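You operate a simulated robot arm through the tools that you are given. There is no shell and no other tool. Be economical: measure what you need, move in short steps, check, and stop when the job is done.

Carry out the task below with a simulated robot arm. There is one attempt and no reset: what you move stays moved.

## Task
Shut the drawer over the tilt-out.
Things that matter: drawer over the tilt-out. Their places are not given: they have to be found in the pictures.

Only the result counts: the job must be done as asked and must still hold three seconds after the hand-in. Knocking over, shifting, dropping, spilling or breaking anything else fails it.

## Robot
A 7-joint arm with a two-finger parallel gripper, fixed in place. Base frame: the origin is at the foot of the arm, x ahead of it, y to its left, z up. Lengths are in mm, angles in rad, forces in N, time in s.
With the tool pointing down near the work surface it reaches from about 180 to 680 mm from the base axis. Its first joint turns from -1.152 to 1.152 rad. Payload 2.4 kg.
The TCP is the grasp point between the finger pads, 30 mm short of the fingertips. In the tool frame z runs along the fingers and y along their closing line. The gripper opens to 94 mm. The fingers are 28 mm wide and 10 mm thick; the gripper's body (50 by 96 mm) begins 55 mm behind the TCP.
Orientation is told as [roll, pitch, yaw] about the base's x, y, z axes, in that order, counted from this pose: with the fingers straight down and closing along the base's y, the tool's x points along the base's -x, its y along +y and its z along -z.

## Interface
- The arm moves only by the tool move_arm. Its argument "series" is a list that holds one entry, the list of rows, each a list of 6 numbers: the shift along the tool's x, y, z in units of 40 mm (1.0 is 40 mm), then the turn, a rotation vector about the tool's x, y, z in units of 4 degrees (1.0 is 4 degrees). In form: [[[dx, dy, dz, rx, ry, rz], ...]]. A call has 1 to 12 rows; each row shifts and turns the commanded pose from where the row before left it, along the tool's axes as they then stand. "grip" is the opening in per cent of the stroke, from 0 (shut) to 100 (fully open), set as the call begins (left out, the last holds). A call with a number of a shift or a turn outside -1 to 1 is refused whole. A row lasts 0.2 s, in which the tool goes at most 50 mm and 0.15 rad; a call with a longer step from one row to the next is refused whole, and so is a gripper value outside its range. Where a pose cannot be reached the arm comes as near as it can. A force on the tool above 40 N (or 10 N above the force at the start of the call, whichever is more), or a blocked arm, ends the call early, and 0.2 s more pass. Each finger travels about 153 mm/s and halts on what it meets, pressing with about 27 N; the grip force reading is that of the motor and also rises with nothing between the fingers. The clock runs only during rows and for 0.2 s after the last one: add rows that do not move to give the fingers time. It gives the time, the measured TCP pose, the force on the tool (base axes), the opening and the grip force at its end, in the units of the frame above (readings bear some noise), and new pictures: "views" is both (left out), scene, wrist or none.
- Cameras (640 x 400 px; columns grow to the right, rows downward): "scene" is fixed at [33.6, 478.2, 1431.1]; the picture's right is [-0.75, -0.66, 0.00], its down [-0.46, 0.52, -0.72] and it looks along [0.48, -0.54, -0.69] (base axes); focal length 345 px, centre (320, 200). "wrist" rides on the gripper at [-37, 0, -58] in the tool frame; the picture's right is [0.00, -1.00, 0.00], its down [0.97, 0.00, -0.24] and it looks along [0.24, 0.00, 0.97] (tool axes); focal length 218 px, centre (320, 200).
- point_at(camera, pixels): for up to 12 pixels [column, row] of the newest picture of that camera ("zoom" is the newest enlarged one), the place [x, y, z] in the base frame of the surface seen there, good to about 3 mm. The clock stands still meanwhile.
- zoom(camera, box): a new picture of the part [left, top, right, bottom] of that camera's present view, enlarged. The clock stands still meanwhile.
- close_job(): hands the job in; it is judged then, once.

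Work in short steps. Measure before you move; look again where a grasp or a placing could have gone wrong, and mend it. You have 60 turns and 120 pictures in all, those below and enlarged ones among them. Open the gripper and draw the arm clear of the work before you hand the job in, unless the task says otherwise; then end with one line.

The tools are called after "Call:" as a command line: name --argument value ..., lists and objects as JSON in quotes. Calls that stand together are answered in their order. move_arm: Moves the arm, as the interface text tells. Its arguments: {"type":"object","properties":{"series":{"type":"array","items":{"type":"array","items":{"type":"array","items":{"type":"number"}}}},"grip":{"type":"number"},"views":{"type":"string","enum":["both","scene","wrist","none"]}},"required":["series"]} The other tools are called the same way: point_at (camera, pixels) gives the place of the surface under pixels of a picture; zoom (camera, box) takes an enlarged picture of a part of a camera's view; close_job () hands the job in.

At the start:

```text
t: 0.0
ee_pos: [378.8, 188.2, 1056.7]
tcp_rot: [0.0, 0.001, -0.001]
ft_force: [-0.4, -0.2, -0.2]
gripper_width: 94.0
gripper_force: 0.0
```

scene: 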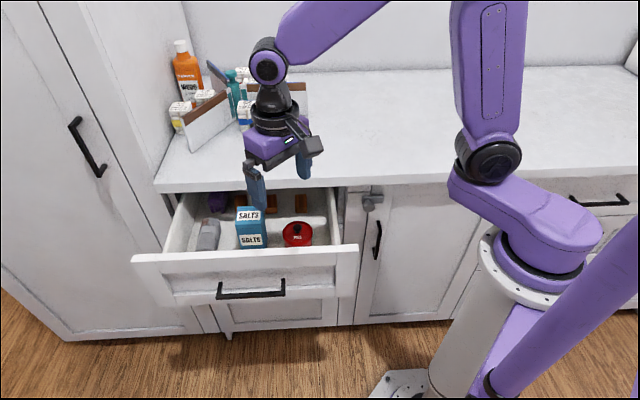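
wrist: 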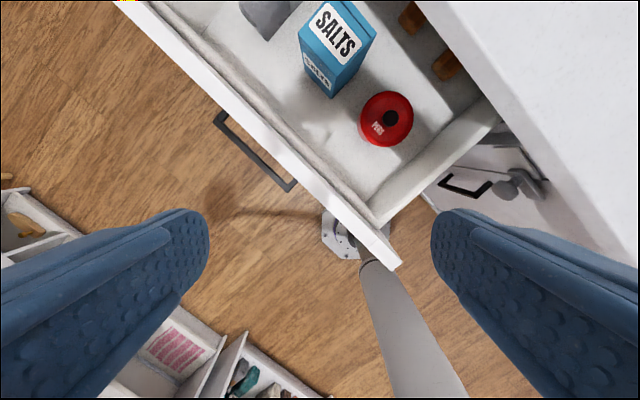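

The open drawer is in the scene at about (245,270), handle at (250,290). I'll zoom in and measure the front panel, contents and counter edge.

Call:
zoom --camera "scene" --box '[120, 160, 400, 335]'

Call:
point_at --camera "scene" --pixels '[[140, 257], [352, 247], [250, 252], [251, 293], [250, 275], [248, 212], [297, 228], [208, 230], [165, 190], [330, 185], [372, 197], [280, 310]]'

Call:
point_at --camera "wrist" --pixels '[[335, 200], [398, 265], [200, 80], [290, 186], [218, 115], [385, 105], [345, 15], [325, 10], [500, 100], [560, 170], [440, 62], [270, 20]]'

```text
2.29 times, centred on (260, 248) of scene
```

zoom: 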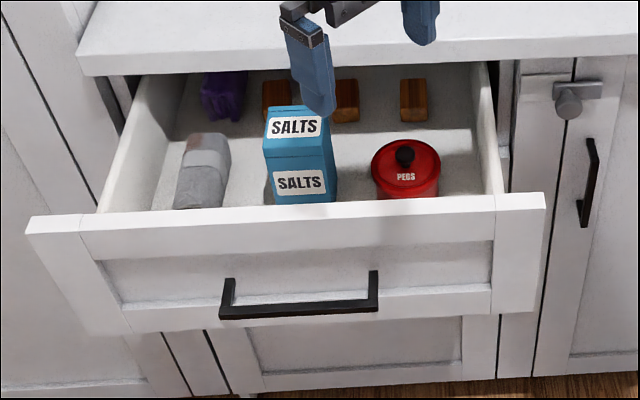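

```text
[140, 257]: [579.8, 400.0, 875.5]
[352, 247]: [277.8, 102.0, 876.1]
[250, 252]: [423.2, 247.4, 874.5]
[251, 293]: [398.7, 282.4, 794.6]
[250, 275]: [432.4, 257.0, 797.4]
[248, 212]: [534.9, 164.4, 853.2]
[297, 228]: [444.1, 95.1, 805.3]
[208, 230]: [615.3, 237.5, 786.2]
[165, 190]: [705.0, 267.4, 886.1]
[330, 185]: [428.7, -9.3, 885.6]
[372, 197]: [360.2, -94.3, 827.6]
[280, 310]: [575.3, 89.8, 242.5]
```

```text
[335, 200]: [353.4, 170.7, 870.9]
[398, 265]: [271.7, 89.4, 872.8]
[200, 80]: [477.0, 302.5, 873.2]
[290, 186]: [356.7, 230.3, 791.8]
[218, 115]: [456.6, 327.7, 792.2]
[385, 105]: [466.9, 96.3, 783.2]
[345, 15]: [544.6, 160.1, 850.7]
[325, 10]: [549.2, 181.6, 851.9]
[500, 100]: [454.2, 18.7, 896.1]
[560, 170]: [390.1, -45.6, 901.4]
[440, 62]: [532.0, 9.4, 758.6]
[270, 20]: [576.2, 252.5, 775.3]
```

The drawer front must travel along about (0.707,-0.707). There's a latch-like bar at scene (372,197), so I'll look at it more closely, as it may obstruct the drawer.

Call:
zoom --camera "scene" --box '[320, 165, 416, 225]'

Call:
point_at --camera "zoom" --pixels '[[190, 170], [250, 170], [340, 160], [420, 150], [350, 240], [190, 300], [250, 320], [300, 360], [460, 320], [130, 200], [60, 140], [500, 100]]'

Call:
zoom --camera "wrist" --box '[400, 80, 592, 200]'

Call:
point_at --camera "scene" --pixels '[[347, 190], [349, 205], [385, 190], [372, 203], [360, 191], [345, 240], [390, 240], [270, 315], [200, 315], [217, 202], [240, 208], [210, 222]]'

```text
6.67 times, centred on (368, 195) of scene
```

zoom: 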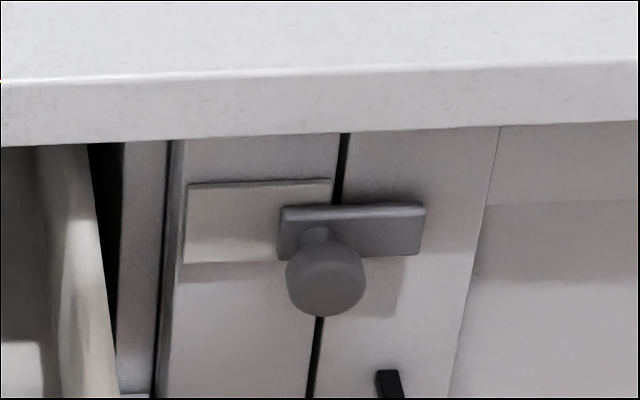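

```text
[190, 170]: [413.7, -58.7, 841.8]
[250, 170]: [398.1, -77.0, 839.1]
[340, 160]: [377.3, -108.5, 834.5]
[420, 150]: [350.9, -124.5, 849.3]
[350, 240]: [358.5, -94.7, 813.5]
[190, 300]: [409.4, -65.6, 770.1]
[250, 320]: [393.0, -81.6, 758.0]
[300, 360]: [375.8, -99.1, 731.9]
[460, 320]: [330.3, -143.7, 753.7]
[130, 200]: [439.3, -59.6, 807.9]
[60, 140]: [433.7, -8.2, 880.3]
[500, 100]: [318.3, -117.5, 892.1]
```

```text
3.33 times, centred on (496, 140) of wrist
```

zoom: 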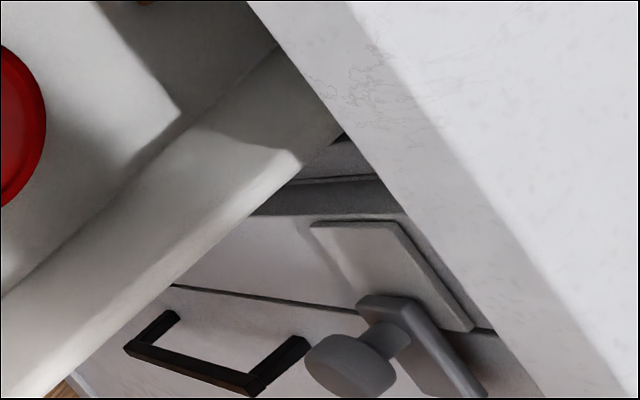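

```text
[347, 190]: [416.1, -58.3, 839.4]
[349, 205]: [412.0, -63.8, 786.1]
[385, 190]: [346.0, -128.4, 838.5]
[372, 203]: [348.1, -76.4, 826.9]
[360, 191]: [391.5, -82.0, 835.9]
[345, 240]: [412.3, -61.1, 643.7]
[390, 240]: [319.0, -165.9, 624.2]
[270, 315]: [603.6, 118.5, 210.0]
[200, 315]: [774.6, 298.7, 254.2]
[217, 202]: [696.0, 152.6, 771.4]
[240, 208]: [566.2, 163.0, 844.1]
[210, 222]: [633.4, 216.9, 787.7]
```

The catch sits on the neighbouring stile/door, clear of the drawer front (right end t≈255). The plan is to turn the tool square to the drawer, tilt it so the fingers point inward under the counter lip, then push the panel just above the handle. First comes a -45° yaw with the fingers shut.

Call:
move_arm --series '[[[0, 0, 0, 0, 0, 0.9375], [0, 0, 0, 0, 0, 0.9375], [0, 0, 0, 0, 0, 0.9375], [0, 0, 0, 0, 0, 0.9375], [0, 0, 0, 0, 0, 0.9375], [0, 0, 0, 0, 0, 0.9375], [0, 0, 0, 0, 0, 0.9375], [0, 0, 0, 0, 0, 0.9375], [0, 0, 0, 0, 0, 0.9375], [0, 0, 0, 0, 0, 0.9375], [0, 0, 0, 0, 0, 0.9375], [0, 0, 0, 0, 0, 0.9375]]]' --grip 0 --views "none"

```text
t: 2.6
ee_pos: [378.2, 188.5, 1055.8]
tcp_rot: [0.0, 0.0, -0.785]
ft_force: [0.2, 1.0, 0.7]
gripper_width: 0.0
gripper_force: 26.8
```

The yaw is right. Next I move 115 mm outward (tool +x) and 72 mm along +y, and begin tilting.

Call:
move_arm --series '[[[0.8, 0.5, 0, 0, 0, 0], [0.8, 0.5, 0, 0, 0, 0], [0.7, 0.4, 0, 0, 0, 0], [0.6, 0.4, 0, 0, 0, 0], [0, 0, 0, 0, -1, 0], [0, 0, 0, 0, -1, 0], [0, 0, 0, 0, -1, 0], [0, 0, 0, 0, -1, 0], [0, 0, 0, 0, -1, 0], [0, 0, 0, 0, -1, 0], [0, 0, 0, 0, -1, 0]]]' --views "scene"

```text
t: 5.0
ee_pos: [346.8, 321.1, 1055.4]
tcp_rot: [0.001, -0.49, -0.787]
ft_force: [-0.3, -0.4, 0.5]
gripper_width: 0.1
gripper_force: 26.9
```

scene: 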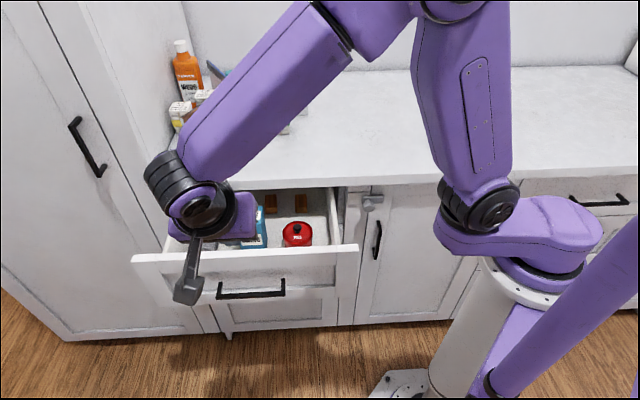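

The pose reads correct, but the gray piece at scene (188,290) is unclear, so I'll look closer before going on.

Call:
zoom --camera "scene" --box '[120, 140, 312, 320]'

Call:
point_at --camera "scene" --pixels '[[188, 292], [193, 260], [203, 210], [235, 225], [165, 185]]'

Call:
zoom --camera "wrist" --box '[0, 0, 640, 400]'

```text
2.22 times, centred on (216, 230) of scene
```

zoom: 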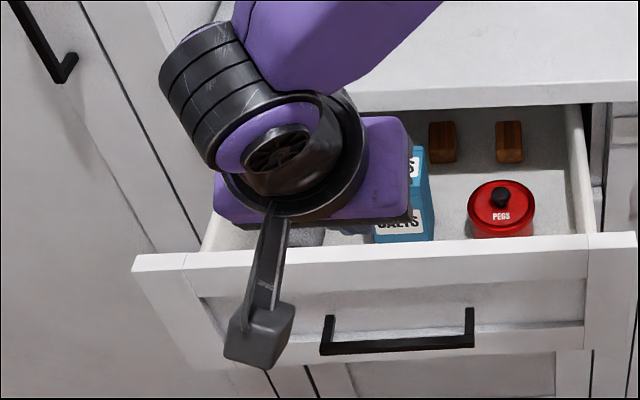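

```text
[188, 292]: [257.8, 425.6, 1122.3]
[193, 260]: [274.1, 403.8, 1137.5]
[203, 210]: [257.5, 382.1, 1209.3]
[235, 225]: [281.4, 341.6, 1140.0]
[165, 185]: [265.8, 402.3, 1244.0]
```

```text
1.00 times, centred on (320, 200) of wrist
```

zoom: 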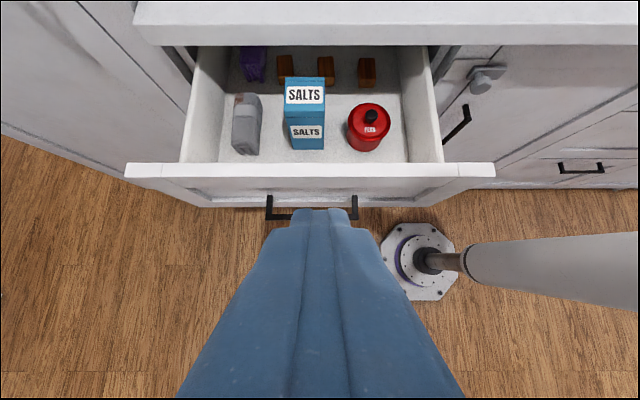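

The gray part is just a bracket on the outer side and will stay clear. The wrist view confirms the fingers aim at the handle centre from the outside. I'll finish the tilt to 60° (8 rows).

Call:
move_arm --series '[[[0, 0, 0, 0, -1, 0], [0, 0, 0, 0, -1, 0], [0, 0, 0, 0, -1, 0], [0, 0, 0, 0, -1, 0], [0, 0, 0, 0, -1, 0], [0, 0, 0, 0, -1, 0], [0, 0, 0, 0, -1, 0], [0, 0, 0, 0, -1, 0]]]' --views "none"

```text
t: 6.8
ee_pos: [346.5, 320.3, 1055.5]
tcp_rot: [0.002, -1.049, -0.786]
ft_force: [-0.4, -0.3, 0.1]
gripper_width: 0.0
gripper_force: 26.6
```

The tilt reached 60°. I descend straight down by about 220 mm, with the tip roughly 37 mm outside the handle.

Call:
move_arm --series '[[[0.866, 0, 0.5, 0, 0, 0], [0.866, 0, 0.5, 0, 0, 0], [0.866, 0, 0.5, 0, 0, 0], [0.866, 0, 0.5, 0, 0, 0], [0.866, 0, 0.5, 0, 0, 0], [0.433, 0, 0.25, 0, 0, 0]]]' --views "both"

```text
t: 8.2
ee_pos: [348.0, 320.1, 834.5]
tcp_rot: [0.002, -1.046, -0.787]
ft_force: [0.2, 0.0, -0.1]
gripper_width: 0.0
gripper_force: 27.3
```

scene: 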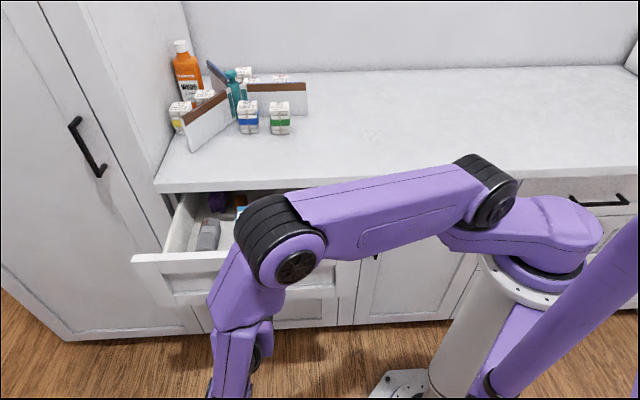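
wrist: 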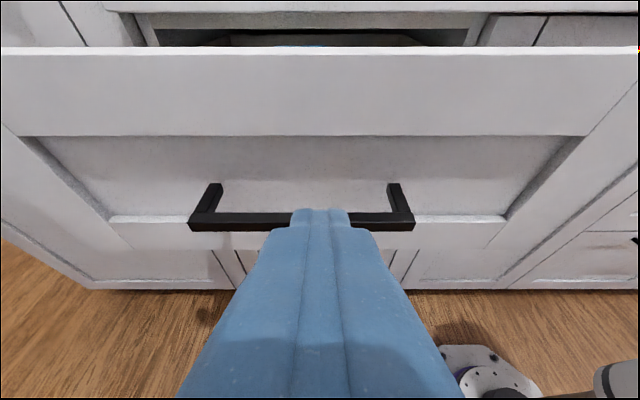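

The fingers are in front of the handle centre. I'll measure the panel, handle and arm-link heights before pushing.

Call:
point_at --camera "wrist" --pixels '[[250, 170], [320, 170], [230, 220], [210, 190], [320, 100], [320, 8], [250, 225], [515, 30]]'

Call:
point_at --camera "scene" --pixels '[[270, 230], [360, 205], [480, 180], [295, 265], [240, 290], [360, 240], [500, 200], [330, 260]]'

```text
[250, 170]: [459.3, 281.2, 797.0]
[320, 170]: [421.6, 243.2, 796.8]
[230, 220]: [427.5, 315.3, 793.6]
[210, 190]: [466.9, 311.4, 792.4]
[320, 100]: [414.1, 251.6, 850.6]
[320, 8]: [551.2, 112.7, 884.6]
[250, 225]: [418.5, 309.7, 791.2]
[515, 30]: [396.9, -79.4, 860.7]
```

```text
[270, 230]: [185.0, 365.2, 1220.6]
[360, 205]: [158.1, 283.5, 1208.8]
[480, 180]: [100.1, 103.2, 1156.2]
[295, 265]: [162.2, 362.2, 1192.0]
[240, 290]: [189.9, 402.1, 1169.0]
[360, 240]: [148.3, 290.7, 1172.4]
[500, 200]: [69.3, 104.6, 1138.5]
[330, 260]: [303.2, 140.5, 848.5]
```

The panel recess is at n≈-126, and the arm links are well above the counter. I lower 8 mm and advance about 70 mm inward to near contact, going between the rail and the handle bar.

Call:
move_arm --series '[[[0.173, 0, 0.1, 0, 0, 0], [-0.25, 0, 0.433, 0, 0, 0], [-0.25, 0, 0.433, 0, 0, 0], [-0.25, 0, 0.433, 0, 0, 0], [-0.125, 0, 0.217, 0, 0, 0]]]' --views "wrist"

```text
t: 9.4
ee_pos: [394.8, 270.7, 826.7]
tcp_rot: [0.001, -1.047, -0.785]
ft_force: [0.1, 0.8, -0.6]
gripper_width: 0.0
gripper_force: 27.1
```

wrist: 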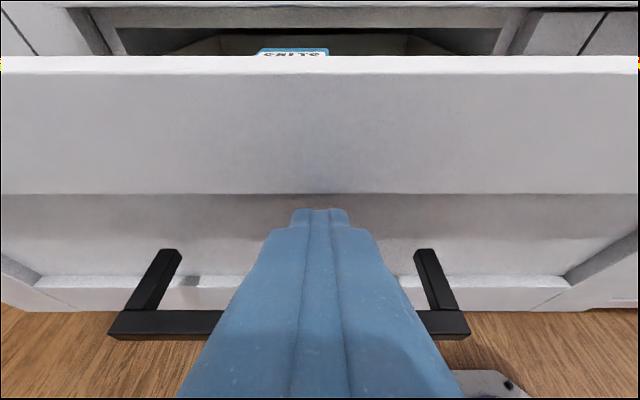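

The tip is over the handle bar and just short of the recessed panel. I push inward slowly, 12 mm per row.

Call:
move_arm --series '[[[-0.15, 0, 0.26, 0, 0, 0], [-0.15, 0, 0.26, 0, 0, 0], [-0.15, 0, 0.26, 0, 0, 0], [-0.15, 0, 0.26, 0, 0, 0], [-0.15, 0, 0.26, 0, 0, 0], [-0.15, 0, 0.26, 0, 0, 0], [-0.15, 0, 0.26, 0, 0, 0], [-0.15, 0, 0.26, 0, 0, 0]]]' --views "both"

```text
t: 11.2
ee_pos: [464.2, 201.9, 827.6]
tcp_rot: [0.001, -1.048, -0.785]
ft_force: [-0.2, -0.2, -1.3]
gripper_width: 0.0
gripper_force: 27.5
```

scene: 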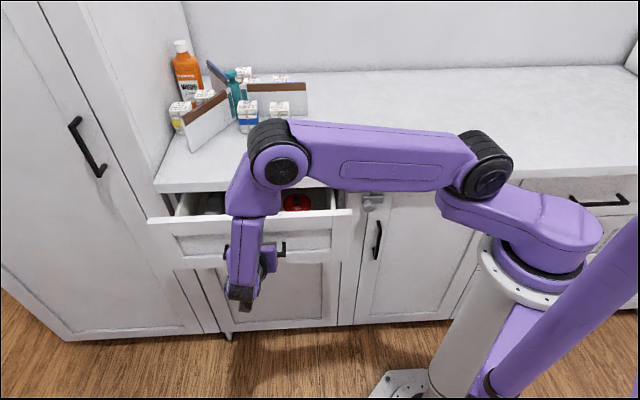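
wrist: 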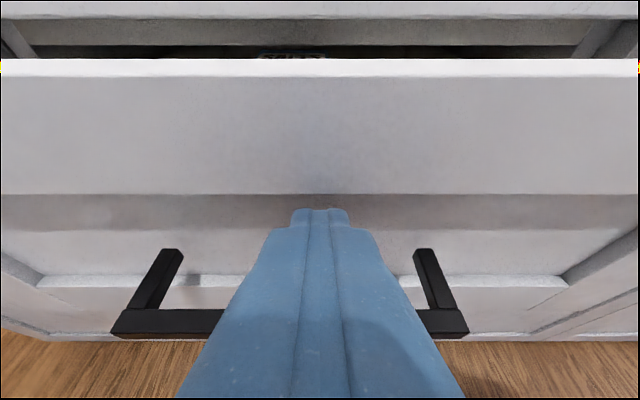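

The drawer is sliding in freely. I keep pushing.

Call:
move_arm --series '[[[-0.15, 0, 0.26, 0, 0, 0], [-0.15, 0, 0.26, 0, 0, 0], [-0.15, 0, 0.26, 0, 0, 0], [-0.15, 0, 0.26, 0, 0, 0], [-0.15, 0, 0.26, 0, 0, 0], [-0.15, 0, 0.26, 0, 0, 0]]]' --views "both"

```text
t: 12.6
ee_pos: [516.3, 149.5, 829.1]
tcp_rot: [0.0, -1.046, -0.786]
ft_force: [-1.1, 0.1, 0.5]
gripper_width: 0.1
gripper_force: 27.5
```

scene: 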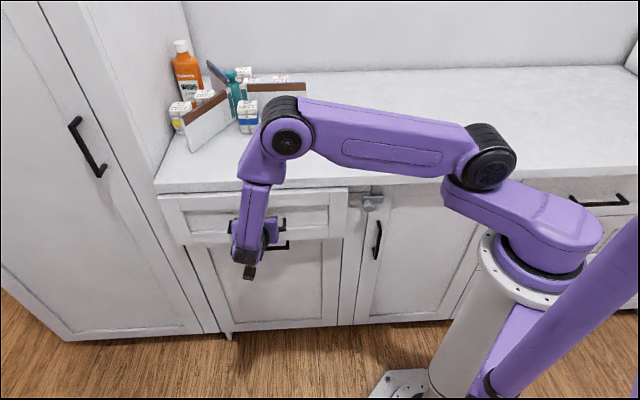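
wrist: 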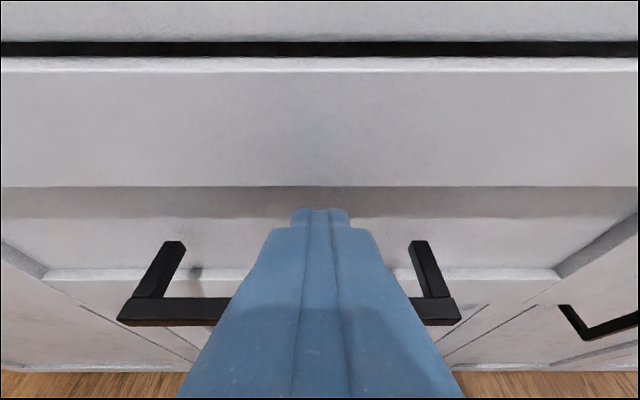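

The front is close to the counter edge, with no force so far. I continue in smaller steps of about 8 mm.

Call:
move_arm --series '[[[-0.1, 0, 0.173, 0, 0, 0], [-0.1, 0, 0.173, 0, 0, 0], [-0.1, 0, 0.173, 0, 0, 0], [-0.1, 0, 0.173, 0, 0, 0], [-0.1, 0, 0.173, 0, 0, 0]]]' --views "both"

```text
t: 13.8
ee_pos: [542.7, 123.9, 829.2]
tcp_rot: [-0.003, -1.048, -0.782]
ft_force: [-0.3, -0.2, 0.5]
gripper_width: 0.0
gripper_force: 27.1
```

scene: 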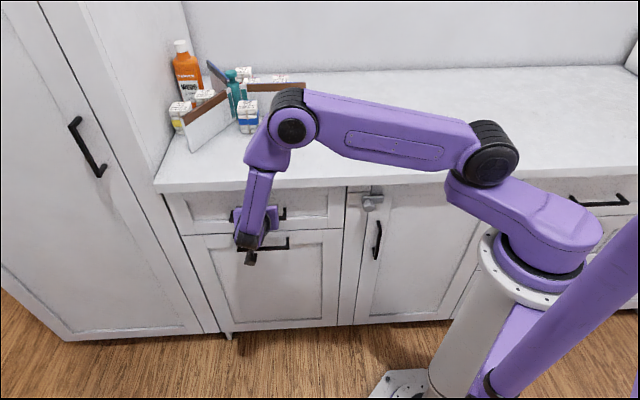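
wrist: 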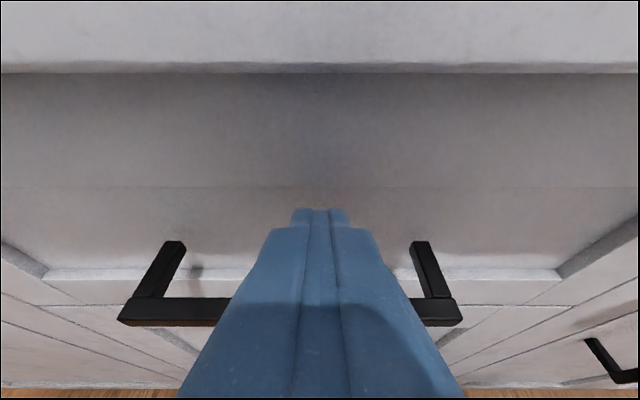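

The front has gone under the overhang and still moves without force. I push the last bit in 4 mm steps until it stops.

Call:
move_arm --series '[[[-0.05, 0, 0.0866, 0, 0, 0], [-0.05, 0, 0.0866, 0, 0, 0], [-0.05, 0, 0.0866, 0, 0, 0], [-0.05, 0, 0.0866, 0, 0, 0], [-0.05, 0, 0.0866, 0, 0, 0], [-0.05, 0, 0.0866, 0, 0, 0]]]' --views "both"

Call:
point_at --camera "wrist" --pixels '[[200, 130], [440, 130], [100, 210], [560, 210], [140, 315], [600, 300]]'

```text
t: 14.7
ee_pos: [548.9, 120.6, 827.7]
tcp_rot: [-0.005, -1.045, -0.772]
ft_force: [-3.8, 2.3, 1.6]
gripper_width: 0.1
gripper_force: 26.9
stopped in row 4: the force on the tool passed its limit (the readings are from after the stop); the commanded pose is now the measured one
```

scene: 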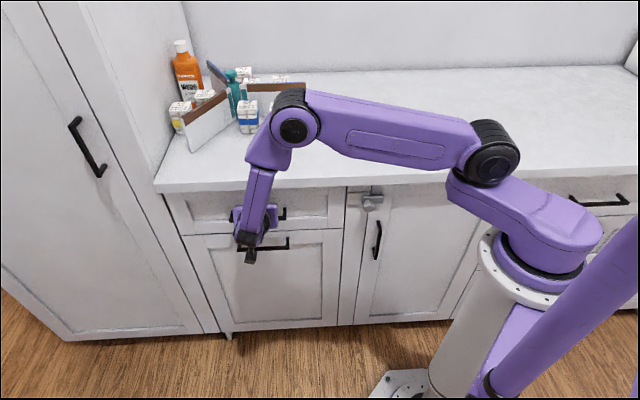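
wrist: 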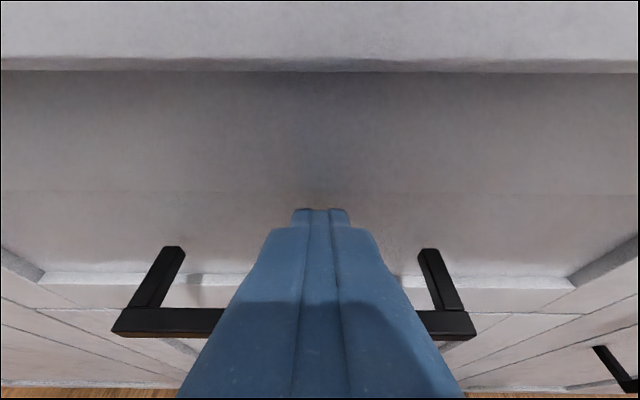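

```text
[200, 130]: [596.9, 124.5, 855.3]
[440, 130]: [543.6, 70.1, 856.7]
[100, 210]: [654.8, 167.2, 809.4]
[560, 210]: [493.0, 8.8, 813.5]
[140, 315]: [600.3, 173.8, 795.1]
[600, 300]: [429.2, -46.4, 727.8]
```

The stop was reached: the rail is at n≈-334, flush with the stile (-333) and the tilt-out panel. I retract straight outward along the reverse path.

Call:
move_arm --series '[[[0.1, 0, -0.173, 0, 0, 0], [0.25, 0, -0.433, 0, 0, 0], [0.4, 0, -0.693, 0, 0, 0], [0.4, 0, -0.693, 0, 0, 0], [0.5, 0, -0.866, 0, 0, 0], [0.5, 0, -0.866, 0, 0, 0], [0.5, 0, -0.866, 0, 0, 0]]]' --views "both"

```text
t: 16.3
ee_pos: [397.0, 267.6, 826.1]
tcp_rot: [-0.005, -1.043, -0.775]
ft_force: [0.7, 0.7, -0.3]
gripper_width: 0.1
gripper_force: 27.0
```

scene: 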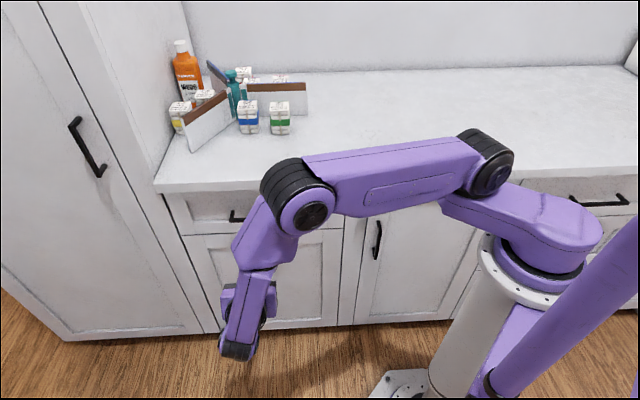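
wrist: 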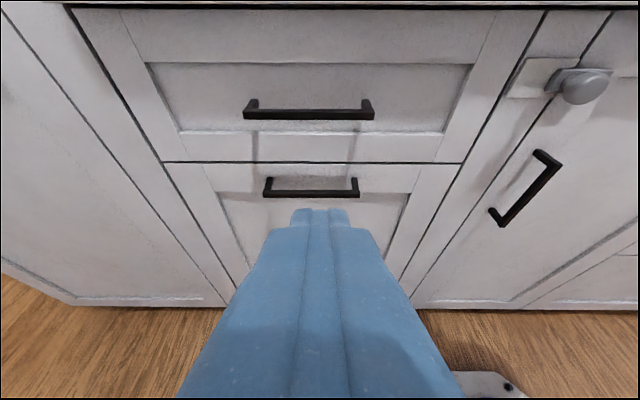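

The drawer sits flush above the tilt-out. I open the gripper while clear of the work and check that the front hasn't crept.

Call:
move_arm --series '[[[0, 0, 0, 0, 0, 0], [0, 0, 0, 0, 0, 0], [0, 0, 0, 0, 0, 0], [0, 0, 0, 0, 0, 0], [0, 0, 0, 0, 0, 0]]]' --grip 100 --views "wrist"

Call:
point_at --camera "wrist" --pixels '[[320, 40], [130, 60], [490, 60], [200, 180], [445, 180], [530, 40], [310, 90]]'

```text
t: 17.5
ee_pos: [397.3, 268.5, 826.7]
tcp_rot: [-0.005, -1.044, -0.775]
ft_force: [0.7, 0.0, -0.4]
gripper_width: 94.2
gripper_force: 0.0
```

wrist: 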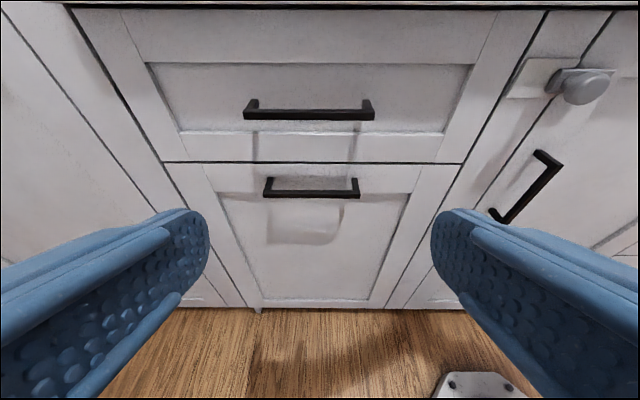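

```text
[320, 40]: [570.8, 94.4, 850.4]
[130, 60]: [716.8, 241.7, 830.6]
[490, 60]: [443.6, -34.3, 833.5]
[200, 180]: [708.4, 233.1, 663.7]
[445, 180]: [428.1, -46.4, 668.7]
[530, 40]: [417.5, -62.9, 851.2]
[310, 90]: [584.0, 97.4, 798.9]
```

The drawer front, tilt-out and stile all lie in one plane (n≈-336 to -339), the gripper is open and the arm is clear, so I hand in.

Call:
close_job

```text
The job is handed in.
```

The drawer over the tilt-out is shut, with its front flush with the cabinet; the gripper is open and the arm is clear of the work.
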